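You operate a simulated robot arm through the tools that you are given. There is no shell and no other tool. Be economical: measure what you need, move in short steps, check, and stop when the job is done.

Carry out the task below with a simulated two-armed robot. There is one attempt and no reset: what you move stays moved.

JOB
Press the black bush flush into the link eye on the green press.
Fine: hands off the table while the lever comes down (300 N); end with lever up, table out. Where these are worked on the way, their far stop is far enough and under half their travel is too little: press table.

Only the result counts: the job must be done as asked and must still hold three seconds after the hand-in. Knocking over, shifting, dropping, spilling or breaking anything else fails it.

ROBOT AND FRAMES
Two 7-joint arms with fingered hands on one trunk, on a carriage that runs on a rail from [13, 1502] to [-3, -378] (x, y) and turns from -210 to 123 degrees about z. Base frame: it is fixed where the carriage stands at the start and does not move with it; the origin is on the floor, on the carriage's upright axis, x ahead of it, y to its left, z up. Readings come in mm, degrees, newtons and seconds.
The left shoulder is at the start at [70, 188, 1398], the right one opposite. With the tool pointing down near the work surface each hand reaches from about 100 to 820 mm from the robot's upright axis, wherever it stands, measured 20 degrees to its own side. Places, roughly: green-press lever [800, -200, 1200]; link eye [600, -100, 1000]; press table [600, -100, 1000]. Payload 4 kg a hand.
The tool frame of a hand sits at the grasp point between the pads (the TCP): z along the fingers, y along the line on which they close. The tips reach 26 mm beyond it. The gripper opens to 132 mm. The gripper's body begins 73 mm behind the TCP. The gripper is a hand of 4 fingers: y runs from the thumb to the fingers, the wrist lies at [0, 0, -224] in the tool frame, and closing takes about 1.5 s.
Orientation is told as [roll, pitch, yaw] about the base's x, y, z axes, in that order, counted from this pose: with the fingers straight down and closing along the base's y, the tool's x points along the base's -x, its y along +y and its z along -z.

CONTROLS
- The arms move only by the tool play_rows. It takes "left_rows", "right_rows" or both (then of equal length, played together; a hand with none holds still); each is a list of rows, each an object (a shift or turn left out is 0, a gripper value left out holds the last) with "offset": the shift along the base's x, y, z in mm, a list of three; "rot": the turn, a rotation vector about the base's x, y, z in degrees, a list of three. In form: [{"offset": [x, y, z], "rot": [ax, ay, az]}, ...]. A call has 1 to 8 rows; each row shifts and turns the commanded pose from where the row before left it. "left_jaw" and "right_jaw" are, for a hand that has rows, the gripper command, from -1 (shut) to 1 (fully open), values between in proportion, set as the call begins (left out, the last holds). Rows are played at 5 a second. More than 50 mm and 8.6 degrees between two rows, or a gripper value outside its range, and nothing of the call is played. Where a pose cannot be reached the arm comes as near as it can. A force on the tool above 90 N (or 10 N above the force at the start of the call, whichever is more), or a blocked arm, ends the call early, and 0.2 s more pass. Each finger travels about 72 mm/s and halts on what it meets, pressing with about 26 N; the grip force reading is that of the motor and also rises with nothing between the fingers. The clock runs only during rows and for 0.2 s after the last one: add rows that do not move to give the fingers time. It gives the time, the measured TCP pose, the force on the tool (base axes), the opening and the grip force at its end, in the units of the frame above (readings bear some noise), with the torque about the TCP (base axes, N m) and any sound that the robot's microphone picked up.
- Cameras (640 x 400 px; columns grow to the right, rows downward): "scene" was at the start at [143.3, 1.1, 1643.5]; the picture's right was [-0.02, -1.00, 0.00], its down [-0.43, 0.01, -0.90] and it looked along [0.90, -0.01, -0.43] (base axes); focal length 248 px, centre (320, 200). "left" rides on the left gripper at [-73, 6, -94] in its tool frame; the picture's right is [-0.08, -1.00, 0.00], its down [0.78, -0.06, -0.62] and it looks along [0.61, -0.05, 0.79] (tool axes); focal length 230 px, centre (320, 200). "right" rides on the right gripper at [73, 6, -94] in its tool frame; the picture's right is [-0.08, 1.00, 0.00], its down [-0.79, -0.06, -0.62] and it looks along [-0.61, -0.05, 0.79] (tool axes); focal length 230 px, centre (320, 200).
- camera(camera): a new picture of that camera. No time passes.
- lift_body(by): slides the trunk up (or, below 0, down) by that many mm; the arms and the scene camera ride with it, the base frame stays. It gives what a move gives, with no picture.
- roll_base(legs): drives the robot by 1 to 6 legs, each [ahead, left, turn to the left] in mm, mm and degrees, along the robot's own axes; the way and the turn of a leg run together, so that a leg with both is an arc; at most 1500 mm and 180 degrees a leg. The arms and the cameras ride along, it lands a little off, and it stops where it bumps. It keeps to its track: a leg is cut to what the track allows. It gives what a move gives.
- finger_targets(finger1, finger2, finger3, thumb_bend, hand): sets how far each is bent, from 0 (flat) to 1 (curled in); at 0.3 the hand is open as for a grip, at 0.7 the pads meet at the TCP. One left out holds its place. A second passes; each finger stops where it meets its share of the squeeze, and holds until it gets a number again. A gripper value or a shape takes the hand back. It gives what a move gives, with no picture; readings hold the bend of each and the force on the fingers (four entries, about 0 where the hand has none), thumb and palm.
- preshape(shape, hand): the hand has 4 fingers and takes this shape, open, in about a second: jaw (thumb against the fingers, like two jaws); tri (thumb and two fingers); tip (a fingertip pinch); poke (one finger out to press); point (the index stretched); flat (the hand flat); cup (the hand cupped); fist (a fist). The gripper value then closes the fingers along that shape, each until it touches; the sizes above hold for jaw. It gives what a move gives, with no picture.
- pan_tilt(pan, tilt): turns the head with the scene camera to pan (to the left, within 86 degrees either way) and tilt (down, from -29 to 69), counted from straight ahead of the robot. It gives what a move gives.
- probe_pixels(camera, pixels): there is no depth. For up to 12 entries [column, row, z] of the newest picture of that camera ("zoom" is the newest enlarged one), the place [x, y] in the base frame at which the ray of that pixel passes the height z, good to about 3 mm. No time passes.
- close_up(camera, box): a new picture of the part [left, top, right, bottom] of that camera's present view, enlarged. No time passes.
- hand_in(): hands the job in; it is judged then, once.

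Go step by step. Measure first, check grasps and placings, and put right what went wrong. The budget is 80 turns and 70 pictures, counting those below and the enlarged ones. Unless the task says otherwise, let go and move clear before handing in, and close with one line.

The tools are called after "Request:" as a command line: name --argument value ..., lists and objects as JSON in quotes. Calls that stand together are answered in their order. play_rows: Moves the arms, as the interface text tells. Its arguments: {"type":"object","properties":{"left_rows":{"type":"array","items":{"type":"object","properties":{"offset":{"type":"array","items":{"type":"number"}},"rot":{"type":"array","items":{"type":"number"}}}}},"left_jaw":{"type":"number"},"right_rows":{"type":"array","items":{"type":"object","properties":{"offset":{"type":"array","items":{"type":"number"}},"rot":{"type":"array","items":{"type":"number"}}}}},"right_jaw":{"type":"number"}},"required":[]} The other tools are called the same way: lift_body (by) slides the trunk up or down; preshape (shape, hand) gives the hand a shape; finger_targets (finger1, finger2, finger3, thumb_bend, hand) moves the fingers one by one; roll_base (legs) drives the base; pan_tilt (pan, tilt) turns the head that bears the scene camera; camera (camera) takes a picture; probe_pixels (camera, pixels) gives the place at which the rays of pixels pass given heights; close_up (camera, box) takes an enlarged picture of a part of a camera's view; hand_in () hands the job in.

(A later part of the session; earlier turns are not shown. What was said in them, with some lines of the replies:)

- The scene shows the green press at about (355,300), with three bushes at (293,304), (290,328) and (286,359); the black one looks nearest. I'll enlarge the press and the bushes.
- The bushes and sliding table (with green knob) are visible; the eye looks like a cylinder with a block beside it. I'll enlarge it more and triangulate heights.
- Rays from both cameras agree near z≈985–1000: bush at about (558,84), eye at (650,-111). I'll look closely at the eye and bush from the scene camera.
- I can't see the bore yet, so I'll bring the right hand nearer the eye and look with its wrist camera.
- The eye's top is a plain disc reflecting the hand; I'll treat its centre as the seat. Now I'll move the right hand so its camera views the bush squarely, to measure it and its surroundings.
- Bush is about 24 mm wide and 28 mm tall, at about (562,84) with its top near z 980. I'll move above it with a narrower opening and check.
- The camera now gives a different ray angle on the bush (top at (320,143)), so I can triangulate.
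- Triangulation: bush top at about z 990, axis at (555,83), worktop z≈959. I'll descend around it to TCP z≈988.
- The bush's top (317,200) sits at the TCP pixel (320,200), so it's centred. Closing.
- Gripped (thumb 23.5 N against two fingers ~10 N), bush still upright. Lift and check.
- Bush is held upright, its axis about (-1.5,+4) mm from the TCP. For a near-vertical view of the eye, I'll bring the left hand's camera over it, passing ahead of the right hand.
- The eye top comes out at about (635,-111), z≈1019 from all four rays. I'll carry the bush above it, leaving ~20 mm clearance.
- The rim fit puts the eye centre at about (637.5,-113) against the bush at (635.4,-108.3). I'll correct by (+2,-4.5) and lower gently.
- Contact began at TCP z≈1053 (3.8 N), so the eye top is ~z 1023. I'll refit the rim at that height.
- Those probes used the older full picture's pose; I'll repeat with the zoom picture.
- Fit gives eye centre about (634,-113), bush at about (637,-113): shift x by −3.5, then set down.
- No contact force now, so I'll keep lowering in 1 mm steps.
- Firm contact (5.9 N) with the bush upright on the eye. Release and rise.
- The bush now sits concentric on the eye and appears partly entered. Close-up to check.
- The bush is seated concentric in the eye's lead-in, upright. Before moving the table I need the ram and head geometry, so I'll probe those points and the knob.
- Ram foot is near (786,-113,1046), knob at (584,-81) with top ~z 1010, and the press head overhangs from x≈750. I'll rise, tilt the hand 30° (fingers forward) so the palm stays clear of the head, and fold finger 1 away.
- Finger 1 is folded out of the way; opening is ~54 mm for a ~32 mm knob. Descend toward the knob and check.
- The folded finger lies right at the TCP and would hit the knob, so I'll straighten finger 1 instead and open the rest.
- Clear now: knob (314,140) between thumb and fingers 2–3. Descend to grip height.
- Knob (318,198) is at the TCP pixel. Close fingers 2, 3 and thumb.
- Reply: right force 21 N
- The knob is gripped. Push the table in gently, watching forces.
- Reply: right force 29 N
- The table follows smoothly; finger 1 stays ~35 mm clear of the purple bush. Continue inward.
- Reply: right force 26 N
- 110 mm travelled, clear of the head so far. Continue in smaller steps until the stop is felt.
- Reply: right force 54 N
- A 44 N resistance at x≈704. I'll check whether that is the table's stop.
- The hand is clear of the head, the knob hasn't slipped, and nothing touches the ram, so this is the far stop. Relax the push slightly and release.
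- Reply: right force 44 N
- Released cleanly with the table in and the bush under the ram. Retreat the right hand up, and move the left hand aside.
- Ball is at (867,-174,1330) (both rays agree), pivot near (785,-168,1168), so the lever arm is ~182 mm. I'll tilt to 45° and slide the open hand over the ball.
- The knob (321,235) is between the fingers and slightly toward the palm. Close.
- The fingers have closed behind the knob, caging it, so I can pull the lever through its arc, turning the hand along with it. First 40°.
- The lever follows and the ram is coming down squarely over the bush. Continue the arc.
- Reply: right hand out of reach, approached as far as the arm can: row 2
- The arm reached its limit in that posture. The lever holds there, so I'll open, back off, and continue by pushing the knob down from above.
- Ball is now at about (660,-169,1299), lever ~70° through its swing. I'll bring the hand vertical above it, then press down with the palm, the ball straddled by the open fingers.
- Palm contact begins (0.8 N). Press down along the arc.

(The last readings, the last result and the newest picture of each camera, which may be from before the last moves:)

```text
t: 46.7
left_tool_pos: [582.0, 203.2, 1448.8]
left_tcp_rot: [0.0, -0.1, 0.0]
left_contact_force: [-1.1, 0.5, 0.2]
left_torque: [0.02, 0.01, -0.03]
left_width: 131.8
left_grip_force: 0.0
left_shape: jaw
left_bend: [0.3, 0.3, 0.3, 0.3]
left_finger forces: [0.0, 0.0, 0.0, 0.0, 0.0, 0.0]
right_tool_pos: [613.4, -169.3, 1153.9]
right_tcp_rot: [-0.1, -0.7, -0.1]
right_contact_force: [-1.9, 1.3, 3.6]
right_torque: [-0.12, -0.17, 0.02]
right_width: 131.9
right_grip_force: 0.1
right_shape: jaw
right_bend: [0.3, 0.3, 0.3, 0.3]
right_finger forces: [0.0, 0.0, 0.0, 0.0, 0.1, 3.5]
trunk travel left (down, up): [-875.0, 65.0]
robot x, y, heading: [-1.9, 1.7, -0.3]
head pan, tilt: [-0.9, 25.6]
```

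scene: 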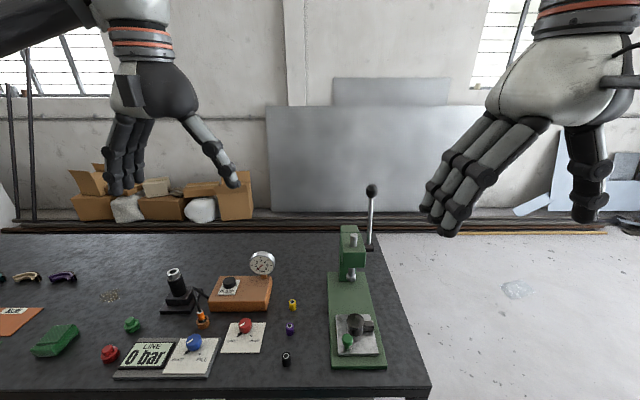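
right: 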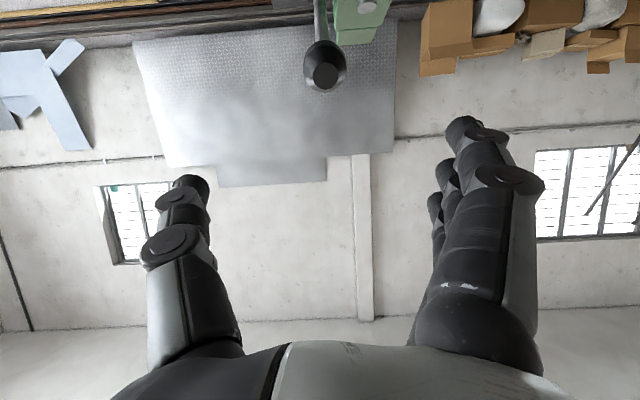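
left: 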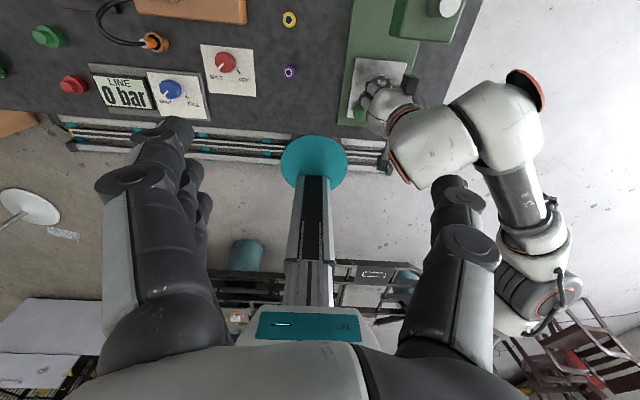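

Only a few newtons so far; I'll look at the ram.

Request:
close_up --camera "scene" --box '[310, 200, 430, 320]'

```text
3.33 times, centred on (370, 260) of scene
```

zoom: 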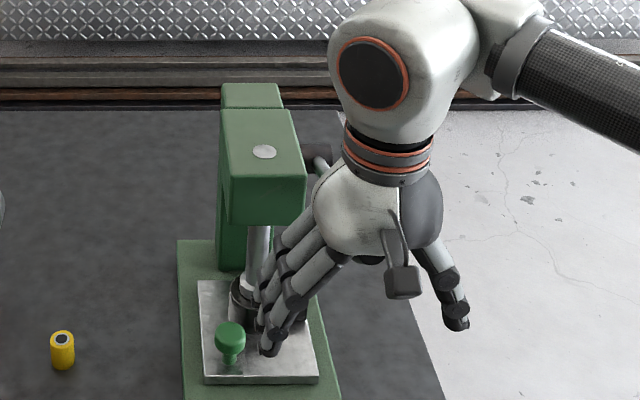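

Ram is well down and my fingers are still ~100 mm above the table. Keep pressing.

Request:
play_rows --right_rows '[{"offset": [-5, 0, -10]}, {"offset": [-4, 0, -10]}, {"offset": [-2, 0, -8]}, {}]'

```text
t: 47.5
left_tool_pos: [579.9, 204.0, 1449.2]
left_tcp_rot: [0.0, -0.1, 0.0]
left_contact_force: [-0.2, 0.2, -0.6]
left_torque: [-0.01, 0.04, 0.01]
left_width: 132.0
left_grip_force: 0.1
left_shape: jaw
left_bend: [0.3, 0.3, 0.3, 0.3]
left_finger forces: [0.0, 0.0, 0.0, 0.0, 0.0, 0.1]
right_tool_pos: [609.0, -168.1, 1140.3]
right_tcp_rot: [1.0, -2.2, -0.4]
right_contact_force: [5.8, -0.5, 29.9]
right_torque: [0.05, 0.49, -0.04]
right_width: 132.1
right_grip_force: 0.1
right_shape: jaw
right_bend: [0.3, 0.3, 0.3, 0.3]
right_finger forces: [0.0, 0.0, 0.0, 0.0, 0.1, 28.5]
trunk travel left (down, up): [-875.0, 65.0]
robot x, y, heading: [-1.1, -5.2, 0.1]
head pan, tilt: [-0.9, 25.6]
stopped in row 4 (right hand): the force on the tool passed its limit at 97 N (the readings are from after the stop); the commanded pose is now the measured one
```

Resistance met (97 N peak). Press again to see whether it yields further.

Request:
play_rows --right_rows '[{"offset": [-1, 0, -4]}, {"offset": [-1, 0, -4]}, {"offset": [0, 0, -3]}, {}, {}]'

```text
t: 48.3
left_tool_pos: [579.6, 203.6, 1448.8]
left_tcp_rot: [-0.1, 0.0, 0.0]
left_contact_force: [-0.1, -0.6, -0.3]
left_torque: [-0.01, 0.01, 0.0]
left_width: 132.0
left_grip_force: 0.0
left_shape: jaw
left_bend: [0.3, 0.3, 0.3, 0.3]
left_finger forces: [0.0, 0.0, 0.0, 0.1, 0.0, 0.0]
right_tool_pos: [609.5, -168.8, 1140.8]
right_tcp_rot: [1.4, -3.1, -0.5]
right_contact_force: [-0.5, -1.2, 32.8]
right_torque: [0.11, -0.02, -0.01]
right_width: 131.9
right_grip_force: 0.0
right_shape: jaw
right_bend: [0.3, 0.3, 0.3, 0.3]
right_finger forces: [0.0, 0.1, 0.1, 0.0, 0.0, 33.1]
trunk travel left (down, up): [-875.0, 65.0]
robot x, y, heading: [-1.3, -1.6, -0.2]
head pan, tilt: [-0.9, 25.6]
stopped in row 3 (right hand): the force on the tool passed its limit at 93 N (the readings are from after the stop); the commanded pose is now the measured one
```

It no longer yields (over 90 N on a ~175 mm lever — the ram has bottomed). Now I'll raise the hand so the ball sits at the TCP, keep finger 1 open, and grip it to lift the lever.

Request:
play_rows --right_rows '[{"offset": [0, 0, 25], "rot": [-1.4, 3.1, 0.5]}, {"offset": [0, 0, 25]}, {"offset": [0, 0, 25]}, {}]'

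Request:
finger_targets --hand "right" --finger1 0.0 --finger2 0.9 --finger3 0.9 --thumb_bend 0.9

Request:
camera --camera "right"

```text
t: 49.3
left_tool_pos: [584.8, 204.0, 1448.6]
left_tcp_rot: [0.0, 0.0, -0.1]
left_contact_force: [-0.3, -0.3, -0.3]
left_torque: [-0.04, 0.03, -0.01]
left_width: 132.0
left_grip_force: 0.0
left_shape: jaw
left_bend: [0.3, 0.3, 0.3, 0.3]
left_finger forces: [0.0, 0.0, 0.0, 0.0, 0.0, 0.1]
right_tool_pos: [615.4, -168.7, 1208.8]
right_tcp_rot: [-0.3, 0.5, 0.0]
right_contact_force: [0.3, -0.5, 0.3]
right_torque: [-0.01, 0.02, -0.01]
right_width: 131.9
right_grip_force: 0.0
right_shape: jaw
right_bend: [0.3, 0.3, 0.3, 0.3]
right_finger forces: [0.0, 0.1, 0.0, 0.0, 0.0, 0.1]
trunk travel left (down, up): [-875.0, 65.0]
robot x, y, heading: [1.2, -2.7, 0.2]
head pan, tilt: [-0.9, 25.6]
```

```text
t: 50.3
left_tool_pos: [586.1, 205.4, 1447.4]
left_tcp_rot: [0.0, 0.1, 0.0]
left_contact_force: [-0.3, -0.4, 0.6]
left_torque: [-0.01, 0.01, 0.0]
left_width: 131.9
left_grip_force: 0.0
left_shape: jaw
left_bend: [0.3, 0.3, 0.3, 0.3]
left_finger forces: [0.0, 0.1, 0.1, 0.0, 0.0, 0.0]
right_tool_pos: [616.2, -167.5, 1208.1]
right_tcp_rot: [-0.4, 0.5, 0.0]
right_contact_force: [7.4, -0.2, -7.6]
right_torque: [0.05, 0.18, 0.05]
right_width: 83.9
right_grip_force: 6.4
right_shape: fingers
right_bend: [0.0, 0.74, 0.88, 0.83]
right_finger forces: [0.0, 0.0, 8.3, 0.0, 4.6, 0.1]
trunk travel left (down, up): [-875.0, 65.0]
robot x, y, heading: [0.1, 0.7, -0.0]
head pan, tilt: [-0.9, 25.6]
```

```text
5 pictures are left
```

right: 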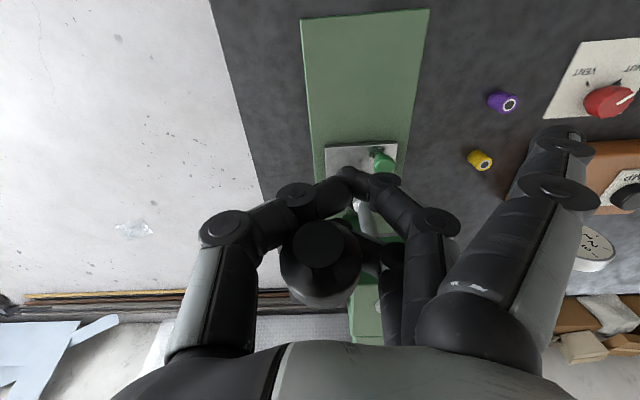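

The fingers have closed under the ball and rod, forming a hook. Lift along the arc, lagging slightly in x.

Request:
play_rows --right_rows '[{"offset": [9, 0, 30]}, {"offset": [12, 0, 27]}, {"offset": [15, 0, 24]}, {"offset": [19, 0, 20]}, {}]'

```text
t: 51.5
left_tool_pos: [582.4, 203.0, 1448.4]
left_tcp_rot: [0.0, -0.1, 0.1]
left_contact_force: [-1.1, -0.2, 0.3]
left_torque: [0.02, -0.05, 0.0]
left_width: 131.8
left_grip_force: 0.1
left_shape: jaw
left_bend: [0.3, 0.3, 0.3, 0.3]
left_finger forces: [0.0, 0.0, 0.0, 0.0, 0.1, 0.0]
right_tool_pos: [667.0, -170.9, 1310.9]
right_tcp_rot: [-0.2, 0.3, -0.1]
right_contact_force: [0.2, -0.5, 0.2]
right_torque: [0.0, 0.04, 0.03]
right_width: 76.4
right_grip_force: 0.0
right_shape: fingers
right_bend: [0.0, 0.74, 0.9, 0.89]
right_finger forces: [0.1, 0.0, 0.3, 0.1, 0.0, 0.0]
trunk travel left (down, up): [-875.0, 65.0]
robot x, y, heading: [1.4, 0.1, 0.0]
head pan, tilt: [-0.9, 25.6]
```

Request:
camera --camera "right"

```text
4 pictures are left
```

right: 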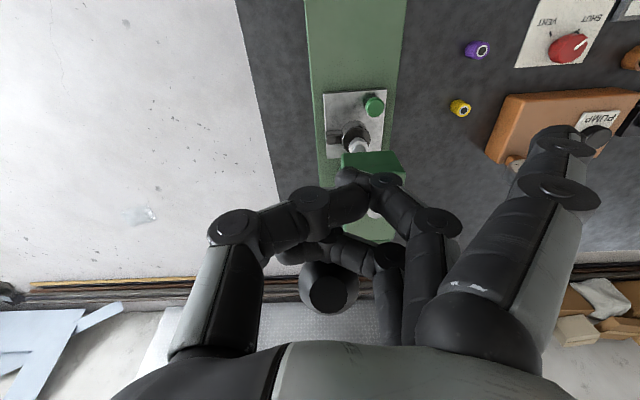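

The ball is now ahead of the fingers (around x≈745, near top of its arc). I'll push it the rest of the way back with the closed fingers.

Request:
play_rows --right_rows '[{"offset": [5, 0, 20]}, {"offset": [25, 0, 5]}, {"offset": [25, 0, 0]}, {"offset": [25, 0, 0]}, {"offset": [25, 0, 0]}, {"offset": [20, 0, 0]}, {}]'

```text
t: 53.1
left_tool_pos: [581.7, 204.0, 1448.7]
left_tcp_rot: [-0.1, 0.0, -0.1]
left_contact_force: [0.2, 0.7, 0.7]
left_torque: [-0.02, -0.01, -0.01]
left_width: 131.7
left_grip_force: 0.1
left_shape: jaw
left_bend: [0.3, 0.3, 0.3, 0.3]
left_finger forces: [0.0, 0.1, 0.1, 0.0, 0.0, 0.0]
right_tool_pos: [750.2, -169.4, 1335.5]
right_tcp_rot: [-0.3, 0.4, 0.0]
right_contact_force: [-1.1, -1.0, 0.0]
right_torque: [0.02, -0.03, -0.01]
right_width: 76.2
right_grip_force: 0.7
right_shape: fingers
right_bend: [0.0, 0.74, 0.9, 0.89]
right_finger forces: [0.0, 0.0, 0.9, 0.1, 0.0, 0.1]
right hand out of reach, approached as far as the arm can: row 5, 6
trunk travel left (down, up): [-875.0, 65.0]
robot x, y, heading: [-1.7, -1.7, -0.0]
head pan, tilt: [-0.9, 25.6]
```

Vertical posture ran out of reach at x=750; tilt the hand forward while pushing on.

Request:
play_rows --right_rows '[{"rot": [0, -8, 0]}, {"offset": [8, 0, 0], "rot": [0, -8, 0]}, {"offset": [15, 0, 0], "rot": [0, -8, 0]}, {"offset": [15, 0, 0], "rot": [0, -8, 0]}, {"offset": [15, 0, 0], "rot": [0, -8, 0]}, {"offset": [15, 0, -2]}, {"offset": [15, 0, -3]}, {}]'

```text
t: 54.9
left_tool_pos: [568.4, 205.7, 1454.6]
left_tcp_rot: [-0.1, -0.5, 0.0]
left_contact_force: [0.0, 0.3, -0.7]
left_torque: [0.02, -0.01, 0.0]
left_width: 131.9
left_grip_force: 0.0
left_shape: jaw
left_bend: [0.3, 0.3, 0.3, 0.3]
left_finger forces: [0.0, 0.1, 0.0, 0.0, 0.0, 0.0]
right_tool_pos: [819.1, -167.4, 1343.2]
right_tcp_rot: [-0.1, -40.3, 0.1]
right_contact_force: [-41.2, 7.7, 17.3]
right_torque: [-0.02, -0.2, 0.24]
right_width: 69.3
right_grip_force: 26.3
right_shape: fingers
right_bend: [0.0, 0.76, 0.92, 0.94]
right_finger forces: [0.0, 11.4, 12.8, 0.0, 29.8, 0.0]
trunk travel left (down, up): [-875.0, 65.0]
robot x, y, heading: [-2.2, -1.9, 0.0]
head pan, tilt: [-0.9, 25.6]
```

41 N of resistance: the lever is against its up stop. Retreat straight back and reopen the hand.

Request:
play_rows --right_rows '[{"offset": [-30, 0, 0]}, {"offset": [-45, 0, 8], "rot": [0, 5, 0]}, {"offset": [-45, -2, 8], "rot": [0, 5, 0]}, {"offset": [-40, -2, 8]}, {}]'

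Request:
finger_targets --hand "right" --finger1 0.0 --finger2 0.3 --finger3 0.3 --thumb_bend 0.35

Request:
close_up --camera "scene" --box '[310, 170, 430, 320]'

```text
t: 56.1
left_tool_pos: [582.3, 202.3, 1448.2]
left_tcp_rot: [0.1, -0.1, 0.0]
left_contact_force: [0.2, -0.2, -0.2]
left_torque: [-0.02, -0.02, -0.01]
left_width: 131.8
left_grip_force: 0.2
left_shape: jaw
left_bend: [0.3, 0.3, 0.3, 0.3]
left_finger forces: [0.0, 0.0, 0.1, 0.0, 0.0, 0.0]
right_tool_pos: [671.2, -174.6, 1355.8]
right_tcp_rot: [-0.2, -29.5, -0.1]
right_contact_force: [0.4, 1.0, -0.2]
right_torque: [0.01, -0.03, 0.03]
right_width: 72.2
right_grip_force: 0.0
right_shape: fingers
right_bend: [0.0, 0.77, 0.9, 0.92]
right_finger forces: [0.0, 0.0, 0.1, 0.0, 0.0, 0.0]
trunk travel left (down, up): [-875.0, 65.0]
robot x, y, heading: [0.3, 1.1, -0.2]
head pan, tilt: [-0.9, 25.6]
```

```text
t: 57.1
left_tool_pos: [582.4, 204.3, 1448.6]
left_tcp_rot: [0.0, 0.0, 0.0]
left_contact_force: [0.5, 0.3, 0.7]
left_torque: [-0.01, 0.01, 0.03]
left_width: 132.0
left_grip_force: 0.1
left_shape: jaw
left_bend: [0.3, 0.3, 0.3, 0.3]
left_finger forces: [0.0, 0.0, 0.1, 0.1, 0.0, 0.1]
right_tool_pos: [672.0, -172.2, 1357.4]
right_tcp_rot: [-0.3, -29.6, 0.0]
right_contact_force: [-0.1, -0.2, 0.3]
right_torque: [0.03, 0.01, 0.01]
right_width: 158.3
right_grip_force: 0.1
right_shape: fingers
right_bend: [0.0, 0.3, 0.3, 0.35]
right_finger forces: [0.1, 0.1, 0.1, 0.0, 0.0, 0.0]
trunk travel left (down, up): [-875.0, 65.0]
robot x, y, heading: [1.6, -2.0, -0.1]
head pan, tilt: [-0.9, 25.6]
```

```text
2.67 times, centred on (370, 245) of scene
```

zoom: 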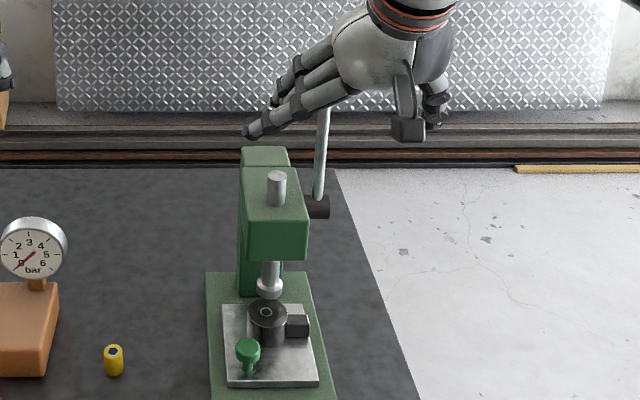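

The lever is back up, the ram is raised and the bush ring at (266,312) looks flush in the eye. Now return to the table knob along the reverse of the earlier path.

Request:
play_rows --right_rows '[{"offset": [-3, 18, -45]}, {"offset": [-3, 18, -45]}, {"offset": [-3, 18, -45]}, {"offset": [-3, 18, -45]}, {"offset": [-1, 18, -45]}, {"offset": [0, 0, -34]}, {"offset": [24, 0, -42]}, {"offset": [20, 0, -35]}]'

Request:
play_rows --right_rows '[{}]'

Request:
camera --camera "right"

```text
t: 58.9
left_tool_pos: [584.1, 204.8, 1447.4]
left_tcp_rot: [0.0, 0.1, 0.0]
left_contact_force: [0.1, 0.9, 0.3]
left_torque: [0.0, 0.04, -0.03]
left_width: 132.0
left_grip_force: 0.0
left_shape: jaw
left_bend: [0.3, 0.3, 0.3, 0.3]
left_finger forces: [0.1, 0.0, 0.1, 0.1, 0.1, 0.1]
right_tool_pos: [706.4, -82.0, 1020.2]
right_tcp_rot: [-0.3, -29.6, 0.0]
right_contact_force: [0.6, 0.4, -1.1]
right_torque: [-0.03, 0.02, -0.05]
right_width: 158.4
right_grip_force: 0.0
right_shape: fingers
right_bend: [0.0, 0.3, 0.3, 0.35]
right_finger forces: [0.0, 0.0, 0.1, 0.0, 0.1, 0.0]
trunk travel left (down, up): [-875.0, 65.0]
robot x, y, heading: [-3.5, 0.1, -0.1]
head pan, tilt: [-0.9, 25.6]
```

```text
t: 59.3
left_tool_pos: [584.2, 202.7, 1448.2]
left_tcp_rot: [-0.1, -0.1, 0.0]
left_contact_force: [0.1, 0.1, 0.8]
left_torque: [0.0, 0.0, 0.0]
left_width: 131.9
left_grip_force: 0.1
left_shape: jaw
left_bend: [0.3, 0.3, 0.3, 0.3]
left_finger forces: [0.1, 0.0, 0.0, 0.0, 0.0, 0.1]
right_tool_pos: [704.0, -83.3, 1021.5]
right_tcp_rot: [-0.2, -29.5, -0.2]
right_contact_force: [0.1, -0.4, 0.4]
right_torque: [0.0, 0.02, 0.0]
right_width: 158.1
right_grip_force: 0.1
right_shape: fingers
right_bend: [0.0, 0.3, 0.3, 0.35]
right_finger forces: [0.0, 0.0, 0.0, 0.1, 0.0, 0.1]
trunk travel left (down, up): [-875.0, 65.0]
robot x, y, heading: [-1.7, -0.7, -0.0]
head pan, tilt: [-0.9, 25.6]
```

```text
2 pictures are left
```

right: 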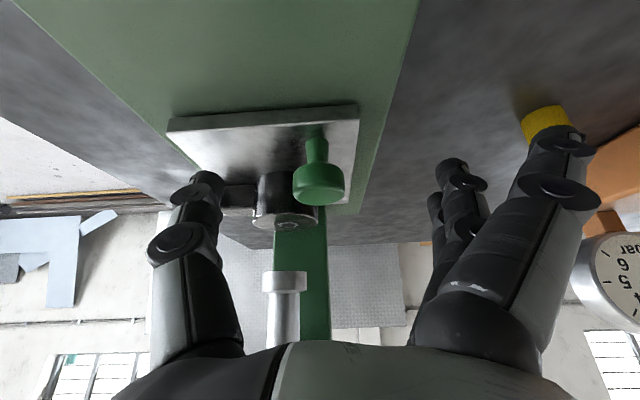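

The eye's top (290,215) now shows no protruding bush — flush. Lower 8 mm and grip the knob (320,185).

Request:
play_rows --right_rows '[{"offset": [0, 0, -8]}, {}]'

Request:
finger_targets --hand "right" --finger2 0.85 --finger3 0.85 --thumb_bend 0.85

```text
t: 59.9
left_tool_pos: [582.2, 203.7, 1447.7]
left_tcp_rot: [0.0, 0.0, 0.1]
left_contact_force: [-0.6, -0.1, 0.5]
left_torque: [0.02, -0.02, 0.0]
left_width: 132.0
left_grip_force: 0.1
left_shape: jaw
left_bend: [0.3, 0.3, 0.3, 0.3]
left_finger forces: [0.1, 0.0, 0.0, 0.0, 0.0, 0.0]
right_tool_pos: [705.2, -85.0, 1013.1]
right_tcp_rot: [-0.2, -29.7, -0.1]
right_contact_force: [-0.2, 0.0, 0.6]
right_torque: [-0.02, -0.03, -0.01]
right_width: 158.2
right_grip_force: 0.0
right_shape: fingers
right_bend: [0.0, 0.3, 0.3, 0.35]
right_finger forces: [0.1, 0.0, 0.1, 0.0, 0.0, 0.1]
trunk travel left (down, up): [-875.0, 65.0]
robot x, y, heading: [5.4, 0.3, -0.2]
head pan, tilt: [-0.9, 25.6]
```

```text
t: 60.9
left_tool_pos: [586.6, 200.5, 1446.9]
left_tcp_rot: [0.2, 0.1, -0.1]
left_contact_force: [0.1, -0.3, 0.3]
left_torque: [-0.02, -0.03, 0.02]
left_width: 131.8
left_grip_force: 0.0
left_shape: jaw
left_bend: [0.3, 0.3, 0.3, 0.3]
left_finger forces: [0.1, 0.0, 0.0, 0.0, 0.1, 0.0]
right_tool_pos: [705.6, -88.5, 1009.8]
right_tcp_rot: [-0.3, -29.3, -0.2]
right_contact_force: [-2.0, -12.8, -20.4]
right_torque: [-0.15, 0.22, -0.05]
right_width: 106.9
right_grip_force: 22.1
right_shape: fingers
right_bend: [0.0, 0.67, 0.74, 0.68]
right_finger forces: [0.1, 9.0, 7.6, 0.1, 28.1, 0.0]
trunk travel left (down, up): [-875.0, 65.0]
robot x, y, heading: [-0.7, -1.4, -0.3]
head pan, tilt: [-0.9, 25.6]
```

Same grip as before. Pull the table out.

Request:
play_rows --right_rows '[{"offset": [-8, 0, 0]}, {"offset": [-14, 0, 0]}, {"offset": [-16, 0, 0]}, {"offset": [-16, 0, 0]}, {"offset": [-16, 0, 0]}, {"offset": [-16, 0, 0]}, {"offset": [-14, 0, 0]}, {}]'

Request:
play_rows --right_rows '[{"offset": [-9, 0, 0]}, {"offset": [-9, 0, 0]}, {"offset": [-9, 0, 0]}, {"offset": [-8, 0, 0]}, {}]'

```text
t: 62.7
left_tool_pos: [587.7, 201.5, 1447.8]
left_tcp_rot: [0.1, 0.2, 0.1]
left_contact_force: [0.3, -0.2, 0.5]
left_torque: [0.04, -0.01, -0.01]
left_width: 132.0
left_grip_force: 0.0
left_shape: jaw
left_bend: [0.3, 0.3, 0.3, 0.3]
left_finger forces: [0.0, 0.1, 0.0, 0.1, 0.0, 0.0]
right_tool_pos: [606.6, -86.3, 1009.7]
right_tcp_rot: [-0.1, -29.5, -0.2]
right_contact_force: [-2.1, -15.0, -26.1]
right_torque: [-0.19, 0.29, -0.16]
right_width: 107.7
right_grip_force: 23.6
right_shape: fingers
right_bend: [0.0, 0.66, 0.74, 0.68]
right_finger forces: [0.0, 9.6, 7.5, 0.0, 28.9, 0.1]
trunk travel left (down, up): [-875.0, 65.0]
robot x, y, heading: [-0.1, 0.6, 0.0]
head pan, tilt: [-0.9, 25.6]
```

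```text
t: 63.9
left_tool_pos: [592.6, 200.4, 1445.7]
left_tcp_rot: [0.1, 0.4, 0.1]
left_contact_force: [0.2, 0.7, -0.4]
left_torque: [0.01, -0.05, -0.01]
left_width: 131.5
left_grip_force: 0.0
left_shape: jaw
left_bend: [0.3, 0.3, 0.3, 0.3]
left_finger forces: [0.0, 0.0, 0.0, 0.1, 0.0, 0.0]
right_tool_pos: [576.4, -84.9, 1009.9]
right_tcp_rot: [-0.1, -29.5, -0.2]
right_contact_force: [34.3, -12.3, -21.3]
right_torque: [-0.12, 0.09, -0.26]
right_width: 108.3
right_grip_force: 32.5
right_shape: fingers
right_bend: [0.0, 0.65, 0.73, 0.68]
right_finger forces: [0.0, 9.7, 26.4, 0.0, 28.3, 0.1]
trunk travel left (down, up): [-875.0, 65.0]
robot x, y, heading: [1.2, 2.0, 0.1]
head pan, tilt: [-0.9, 25.6]
```

34 N at x≈576: table at its out stop. Relax, release and retreat.

Request:
play_rows --right_rows '[{"offset": [3, 0, 0]}, {}]'

Request:
finger_targets --hand "right" --finger2 0.3 --finger3 0.3 --thumb_bend 0.35

Request:
play_rows --right_rows '[{"offset": [-20, 0, 35]}, {"offset": [-24, 0, 42]}, {"offset": [-20, -20, 40]}, {"offset": [-20, -35, 30]}, {"offset": [-10, -40, 25]}, {"offset": [0, -45, 15]}, {}]'

Request:
close_up --camera "scene" --box '[310, 175, 430, 365]'

```text
t: 64.5
left_tool_pos: [590.8, 201.5, 1446.3]
left_tcp_rot: [0.1, 0.3, 0.0]
left_contact_force: [0.1, 0.7, 0.1]
left_torque: [0.03, 0.01, -0.04]
left_width: 132.1
left_grip_force: 0.1
left_shape: jaw
left_bend: [0.3, 0.3, 0.3, 0.3]
left_finger forces: [0.0, 0.1, 0.0, 0.0, 0.1, 0.0]
right_tool_pos: [576.3, -85.9, 1009.0]
right_tcp_rot: [-0.1, -29.4, -0.2]
right_contact_force: [31.2, -11.3, -14.4]
right_torque: [-0.14, 0.03, -0.26]
right_width: 108.1
right_grip_force: 30.3
right_shape: fingers
right_bend: [0.0, 0.66, 0.73, 0.68]
right_finger forces: [0.1, 9.1, 26.1, 0.0, 26.2, 0.0]
trunk travel left (down, up): [-875.0, 65.0]
robot x, y, heading: [1.1, 0.7, 0.1]
head pan, tilt: [-0.9, 25.6]
```

```text
t: 65.5
left_tool_pos: [581.3, 204.9, 1450.1]
left_tcp_rot: [0.0, -0.1, 0.1]
left_contact_force: [-0.1, 0.0, -0.6]
left_torque: [-0.02, -0.02, 0.02]
left_width: 131.6
left_grip_force: 0.1
left_shape: jaw
left_bend: [0.3, 0.3, 0.3, 0.3]
left_finger forces: [0.0, 0.0, 0.0, 0.1, 0.1, 0.0]
right_tool_pos: [568.6, -82.8, 1014.3]
right_tcp_rot: [-0.2, -29.7, 0.0]
right_contact_force: [0.0, -0.1, 0.2]
right_torque: [-0.01, 0.01, 0.0]
right_width: 158.0
right_grip_force: 0.1
right_shape: fingers
right_bend: [0.0, 0.3, 0.3, 0.35]
right_finger forces: [0.0, 0.0, 0.0, 0.0, 0.0, 0.1]
trunk travel left (down, up): [-875.0, 65.0]
robot x, y, heading: [0.6, 3.8, -0.2]
head pan, tilt: [-0.9, 25.6]
```

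```text
refused: row 4 steps farther than a row can; nothing moved
```

```text
2.11 times, centred on (370, 270) of scene
```

zoom: 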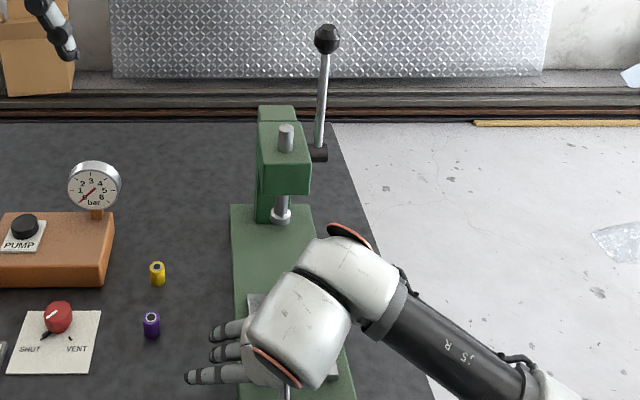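

The lever stands up with the ram raised; my retreat was refused for one oversized step, so I'll repeat it with smaller steps, then compare the lever with the very same view as at the start.

Request:
play_rows --right_rows '[{"offset": [-20, 0, 35]}, {"offset": [-24, 0, 40]}, {"offset": [-20, -20, 35]}, {"offset": [-15, -30, 30]}, {"offset": [-10, -35, 25]}, {"offset": [0, -40, 20]}, {"offset": [0, -40, 0]}, {}]'

Request:
close_up --camera "scene" --box '[310, 170, 410, 390]'

```text
t: 67.3
left_tool_pos: [583.9, 204.1, 1449.4]
left_tcp_rot: [0.0, 0.0, -0.1]
left_contact_force: [-0.1, 0.1, 0.3]
left_torque: [0.01, 0.0, 0.01]
left_width: 132.1
left_grip_force: 0.0
left_shape: jaw
left_bend: [0.3, 0.3, 0.3, 0.3]
left_finger forces: [0.0, 0.1, 0.0, 0.0, 0.1, 0.0]
right_tool_pos: [483.9, -247.7, 1197.5]
right_tcp_rot: [-0.3, -29.6, 0.0]
right_contact_force: [-0.2, 0.6, 0.5]
right_torque: [-0.02, 0.0, 0.01]
right_width: 158.4
right_grip_force: 0.0
right_shape: fingers
right_bend: [0.0, 0.3, 0.3, 0.35]
right_finger forces: [0.0, 0.0, 0.0, 0.0, 0.1, 0.1]
trunk travel left (down, up): [-875.0, 65.0]
robot x, y, heading: [-3.7, -2.3, 0.0]
head pan, tilt: [-0.9, 25.6]
```

```text
1.82 times, centred on (360, 280) of scene
```

zoom: 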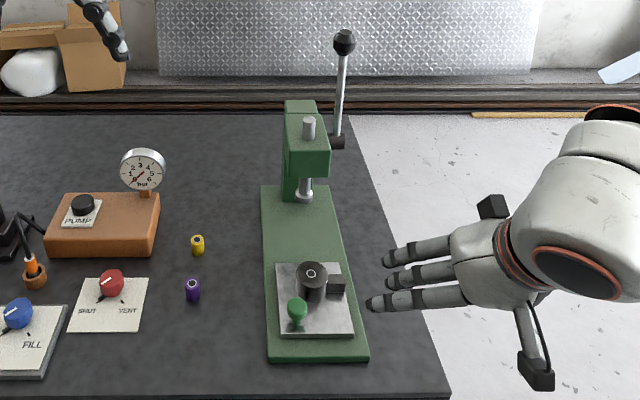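

Compared with the start picture the ball has moved from (341,38) to (344,42): the lever is a few degrees short of fully up (my curled fingers probably pinched it when withdrawing). Bush flush and table out look right. I'll push the lever back again with a fist.

Request:
play_rows --right_rows '[{"offset": [0, 0, 40]}, {"offset": [0, 0, 40]}, {"offset": [0, 0, 40]}, {"offset": [0, 0, 40]}, {"offset": [40, 19, 0]}, {"offset": [40, 19, 0]}, {"offset": [40, 19, 0]}, {"offset": [40, 19, 0]}]'

Request:
preshape --hand "right" --shape "fist"

Request:
play_rows --right_rows '[{"offset": [20, 0, -10], "rot": [0, -7.5, 0]}, {"offset": [20, 0, -10], "rot": [0, -7.5, 0]}, {"offset": [20, 0, -10], "rot": [0, -7.5, 0]}, {"offset": [20, 0, -10], "rot": [0, -7.5, 0]}, {}]'

```text
t: 69.1
left_tool_pos: [585.1, 206.0, 1446.6]
left_tcp_rot: [-0.1, 0.1, 0.1]
left_contact_force: [0.2, 0.0, 0.5]
left_torque: [0.02, 0.06, 0.0]
left_width: 132.0
left_grip_force: 0.1
left_shape: jaw
left_bend: [0.3, 0.3, 0.3, 0.3]
left_finger forces: [0.0, 0.0, 0.0, 0.0, 0.0, 0.0]
right_tool_pos: [646.1, -171.3, 1356.6]
right_tcp_rot: [-0.3, -29.5, 0.0]
right_contact_force: [1.4, -0.1, 0.3]
right_torque: [0.0, 0.02, -0.02]
right_width: 158.4
right_grip_force: 0.0
right_shape: fingers
right_bend: [0.0, 0.3, 0.3, 0.35]
right_finger forces: [0.0, 0.0, 0.0, 0.0, 0.0, 0.0]
trunk travel left (down, up): [-875.0, 65.0]
robot x, y, heading: [1.1, -1.4, -0.0]
head pan, tilt: [-0.9, 25.6]
```

```text
t: 70.0
left_tool_pos: [582.9, 204.3, 1448.8]
left_tcp_rot: [0.0, 0.1, 0.0]
left_contact_force: [0.1, -0.6, -0.4]
left_torque: [0.0, -0.05, -0.01]
left_width: 132.0
left_grip_force: 0.1
left_shape: jaw
left_bend: [0.3, 0.3, 0.3, 0.3]
left_finger forces: [0.0, 0.0, 0.0, 0.1, 0.0, 0.0]
right_tool_pos: [642.5, -173.4, 1357.0]
right_tcp_rot: [-0.2, -29.6, -0.1]
right_contact_force: [-0.4, -0.3, 0.4]
right_torque: [-0.01, -0.02, -0.01]
right_width: 0.0
right_grip_force: 0.0
right_shape: fist
right_bend: [1.0, 1.0, 0.99, 0.54]
right_finger forces: [0.0, 0.0, 0.0, 0.0, 0.0, 0.1]
trunk travel left (down, up): [-875.0, 65.0]
robot x, y, heading: [-0.5, -0.5, -0.1]
head pan, tilt: [-0.9, 25.6]
```

```text
t: 71.2
left_tool_pos: [582.7, 204.1, 1448.9]
left_tcp_rot: [0.1, 0.0, 0.1]
left_contact_force: [1.1, -0.8, 0.2]
left_torque: [0.0, 0.0, 0.0]
left_width: 131.7
left_grip_force: 0.0
left_shape: jaw
left_bend: [0.3, 0.3, 0.3, 0.3]
left_finger forces: [0.1, 0.1, 0.1, 0.0, 0.1, 0.0]
right_tool_pos: [723.9, -172.8, 1317.8]
right_tcp_rot: [-0.2, -59.8, 0.0]
right_contact_force: [-0.5, -0.8, -0.6]
right_torque: [-0.01, 0.05, 0.0]
right_width: 0.0
right_grip_force: 0.0
right_shape: fist
right_bend: [0.99, 1.0, 0.98, 0.54]
right_finger forces: [0.0, 0.0, 0.0, 0.0, 0.1, 0.1]
trunk travel left (down, up): [-875.0, 65.0]
robot x, y, heading: [0.6, -1.4, -0.1]
head pan, tilt: [-0.9, 25.6]
```

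Request:
play_rows --right_rows '[{"offset": [15, 0, 2]}, {"offset": [15, 0, 2]}, {"offset": [15, 0, 2]}, {"offset": [15, 0, 2]}, {"offset": [12, 0, 0]}, {"offset": [10, 0, 0]}, {}]'

```text
t: 72.8
left_tool_pos: [580.1, 202.8, 1450.2]
left_tcp_rot: [0.0, -0.1, 0.0]
left_contact_force: [-0.1, 0.2, 0.3]
left_torque: [0.06, -0.02, -0.02]
left_width: 131.7
left_grip_force: 0.1
left_shape: jaw
left_bend: [0.3, 0.3, 0.3, 0.3]
left_finger forces: [0.0, 0.0, 0.1, 0.1, 0.0, 0.0]
right_tool_pos: [802.2, -175.0, 1326.5]
right_tcp_rot: [-0.1, -59.5, -0.2]
right_contact_force: [-10.8, -4.1, -4.0]
right_torque: [-0.01, 0.13, -0.02]
right_width: 0.0
right_grip_force: 0.1
right_shape: fist
right_bend: [0.98, 1.0, 0.98, 0.55]
right_finger forces: [0.0, 0.0, 0.0, 0.1, 12.4, 0.0]
trunk travel left (down, up): [-875.0, 65.0]
robot x, y, heading: [-1.1, 2.1, -0.0]
head pan, tilt: [-0.9, 25.6]
```

Request:
play_rows --right_rows '[{"offset": [8, 0, 0]}, {"offset": [8, 0, 0]}, {}]'

```text
t: 73.6
left_tool_pos: [575.2, 197.2, 1452.8]
left_tcp_rot: [0.3, -0.3, -0.1]
left_contact_force: [0.0, -0.1, -0.1]
left_torque: [0.01, 0.0, 0.05]
left_width: 131.8
left_grip_force: 0.1
left_shape: jaw
left_bend: [0.3, 0.3, 0.3, 0.3]
left_finger forces: [0.1, 0.0, 0.0, 0.1, 0.0, 0.1]
right_tool_pos: [812.2, -181.4, 1320.6]
right_tcp_rot: [-0.2, -58.9, -0.4]
right_contact_force: [-56.9, -16.0, -42.1]
right_torque: [-0.25, 0.61, 0.16]
right_width: 0.1
right_grip_force: 0.1
right_shape: fist
right_bend: [0.98, 1.0, 0.98, 0.62]
right_finger forces: [0.0, 0.0, 0.0, 0.1, 71.0, 0.0]
trunk travel left (down, up): [-875.0, 65.0]
robot x, y, heading: [1.4, 0.5, -0.0]
head pan, tilt: [-0.9, 25.6]
```

It moved ~10 mm and stalled at 71 N: firmly at the up stop. Withdraw straight back — a fist can't drag the knob.

Request:
play_rows --right_rows '[{"offset": [-15, 0, -5]}, {"offset": [-40, 0, 0]}, {"offset": [-45, 0, 0]}, {"offset": [-45, 0, 10]}, {"offset": [-45, -15, 10]}, {"offset": [-40, -25, 10]}, {}]'

```text
t: 75.2
left_tool_pos: [585.3, 203.8, 1448.1]
left_tcp_rot: [0.0, 0.1, 0.0]
left_contact_force: [0.1, 0.0, -0.4]
left_torque: [-0.01, 0.04, 0.01]
left_width: 131.8
left_grip_force: 0.1
left_shape: jaw
left_bend: [0.3, 0.3, 0.3, 0.3]
left_finger forces: [0.0, 0.1, 0.0, 0.1, 0.1, 0.0]
right_tool_pos: [587.5, -215.4, 1349.9]
right_tcp_rot: [-0.2, -59.5, -0.1]
right_contact_force: [-0.7, 0.5, -0.4]
right_torque: [0.01, 0.01, -0.01]
right_width: 0.0
right_grip_force: 0.0
right_shape: fist
right_bend: [0.98, 1.0, 0.98, 0.54]
right_finger forces: [0.0, 0.0, 0.0, 0.0, 0.0, 0.1]
trunk travel left (down, up): [-875.0, 65.0]
robot x, y, heading: [1.9, 0.8, -0.0]
head pan, tilt: [-0.9, 25.6]
```

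The last readings show both hands clear with no contact forces. The last picture showed the bush flush and the table out, and the lever has since been pushed to its up stop, so I'm handing in.

Request:
hand_in

```text
The job is handed in.
```

The black bush is pressed into the link eye and looked flush in the last picture. The table is back at its out stop and the lever was pushed to its up stop. I had no pictures left to check the lever after that final push, so that part rests on the force reading (it stalled at 71 N).
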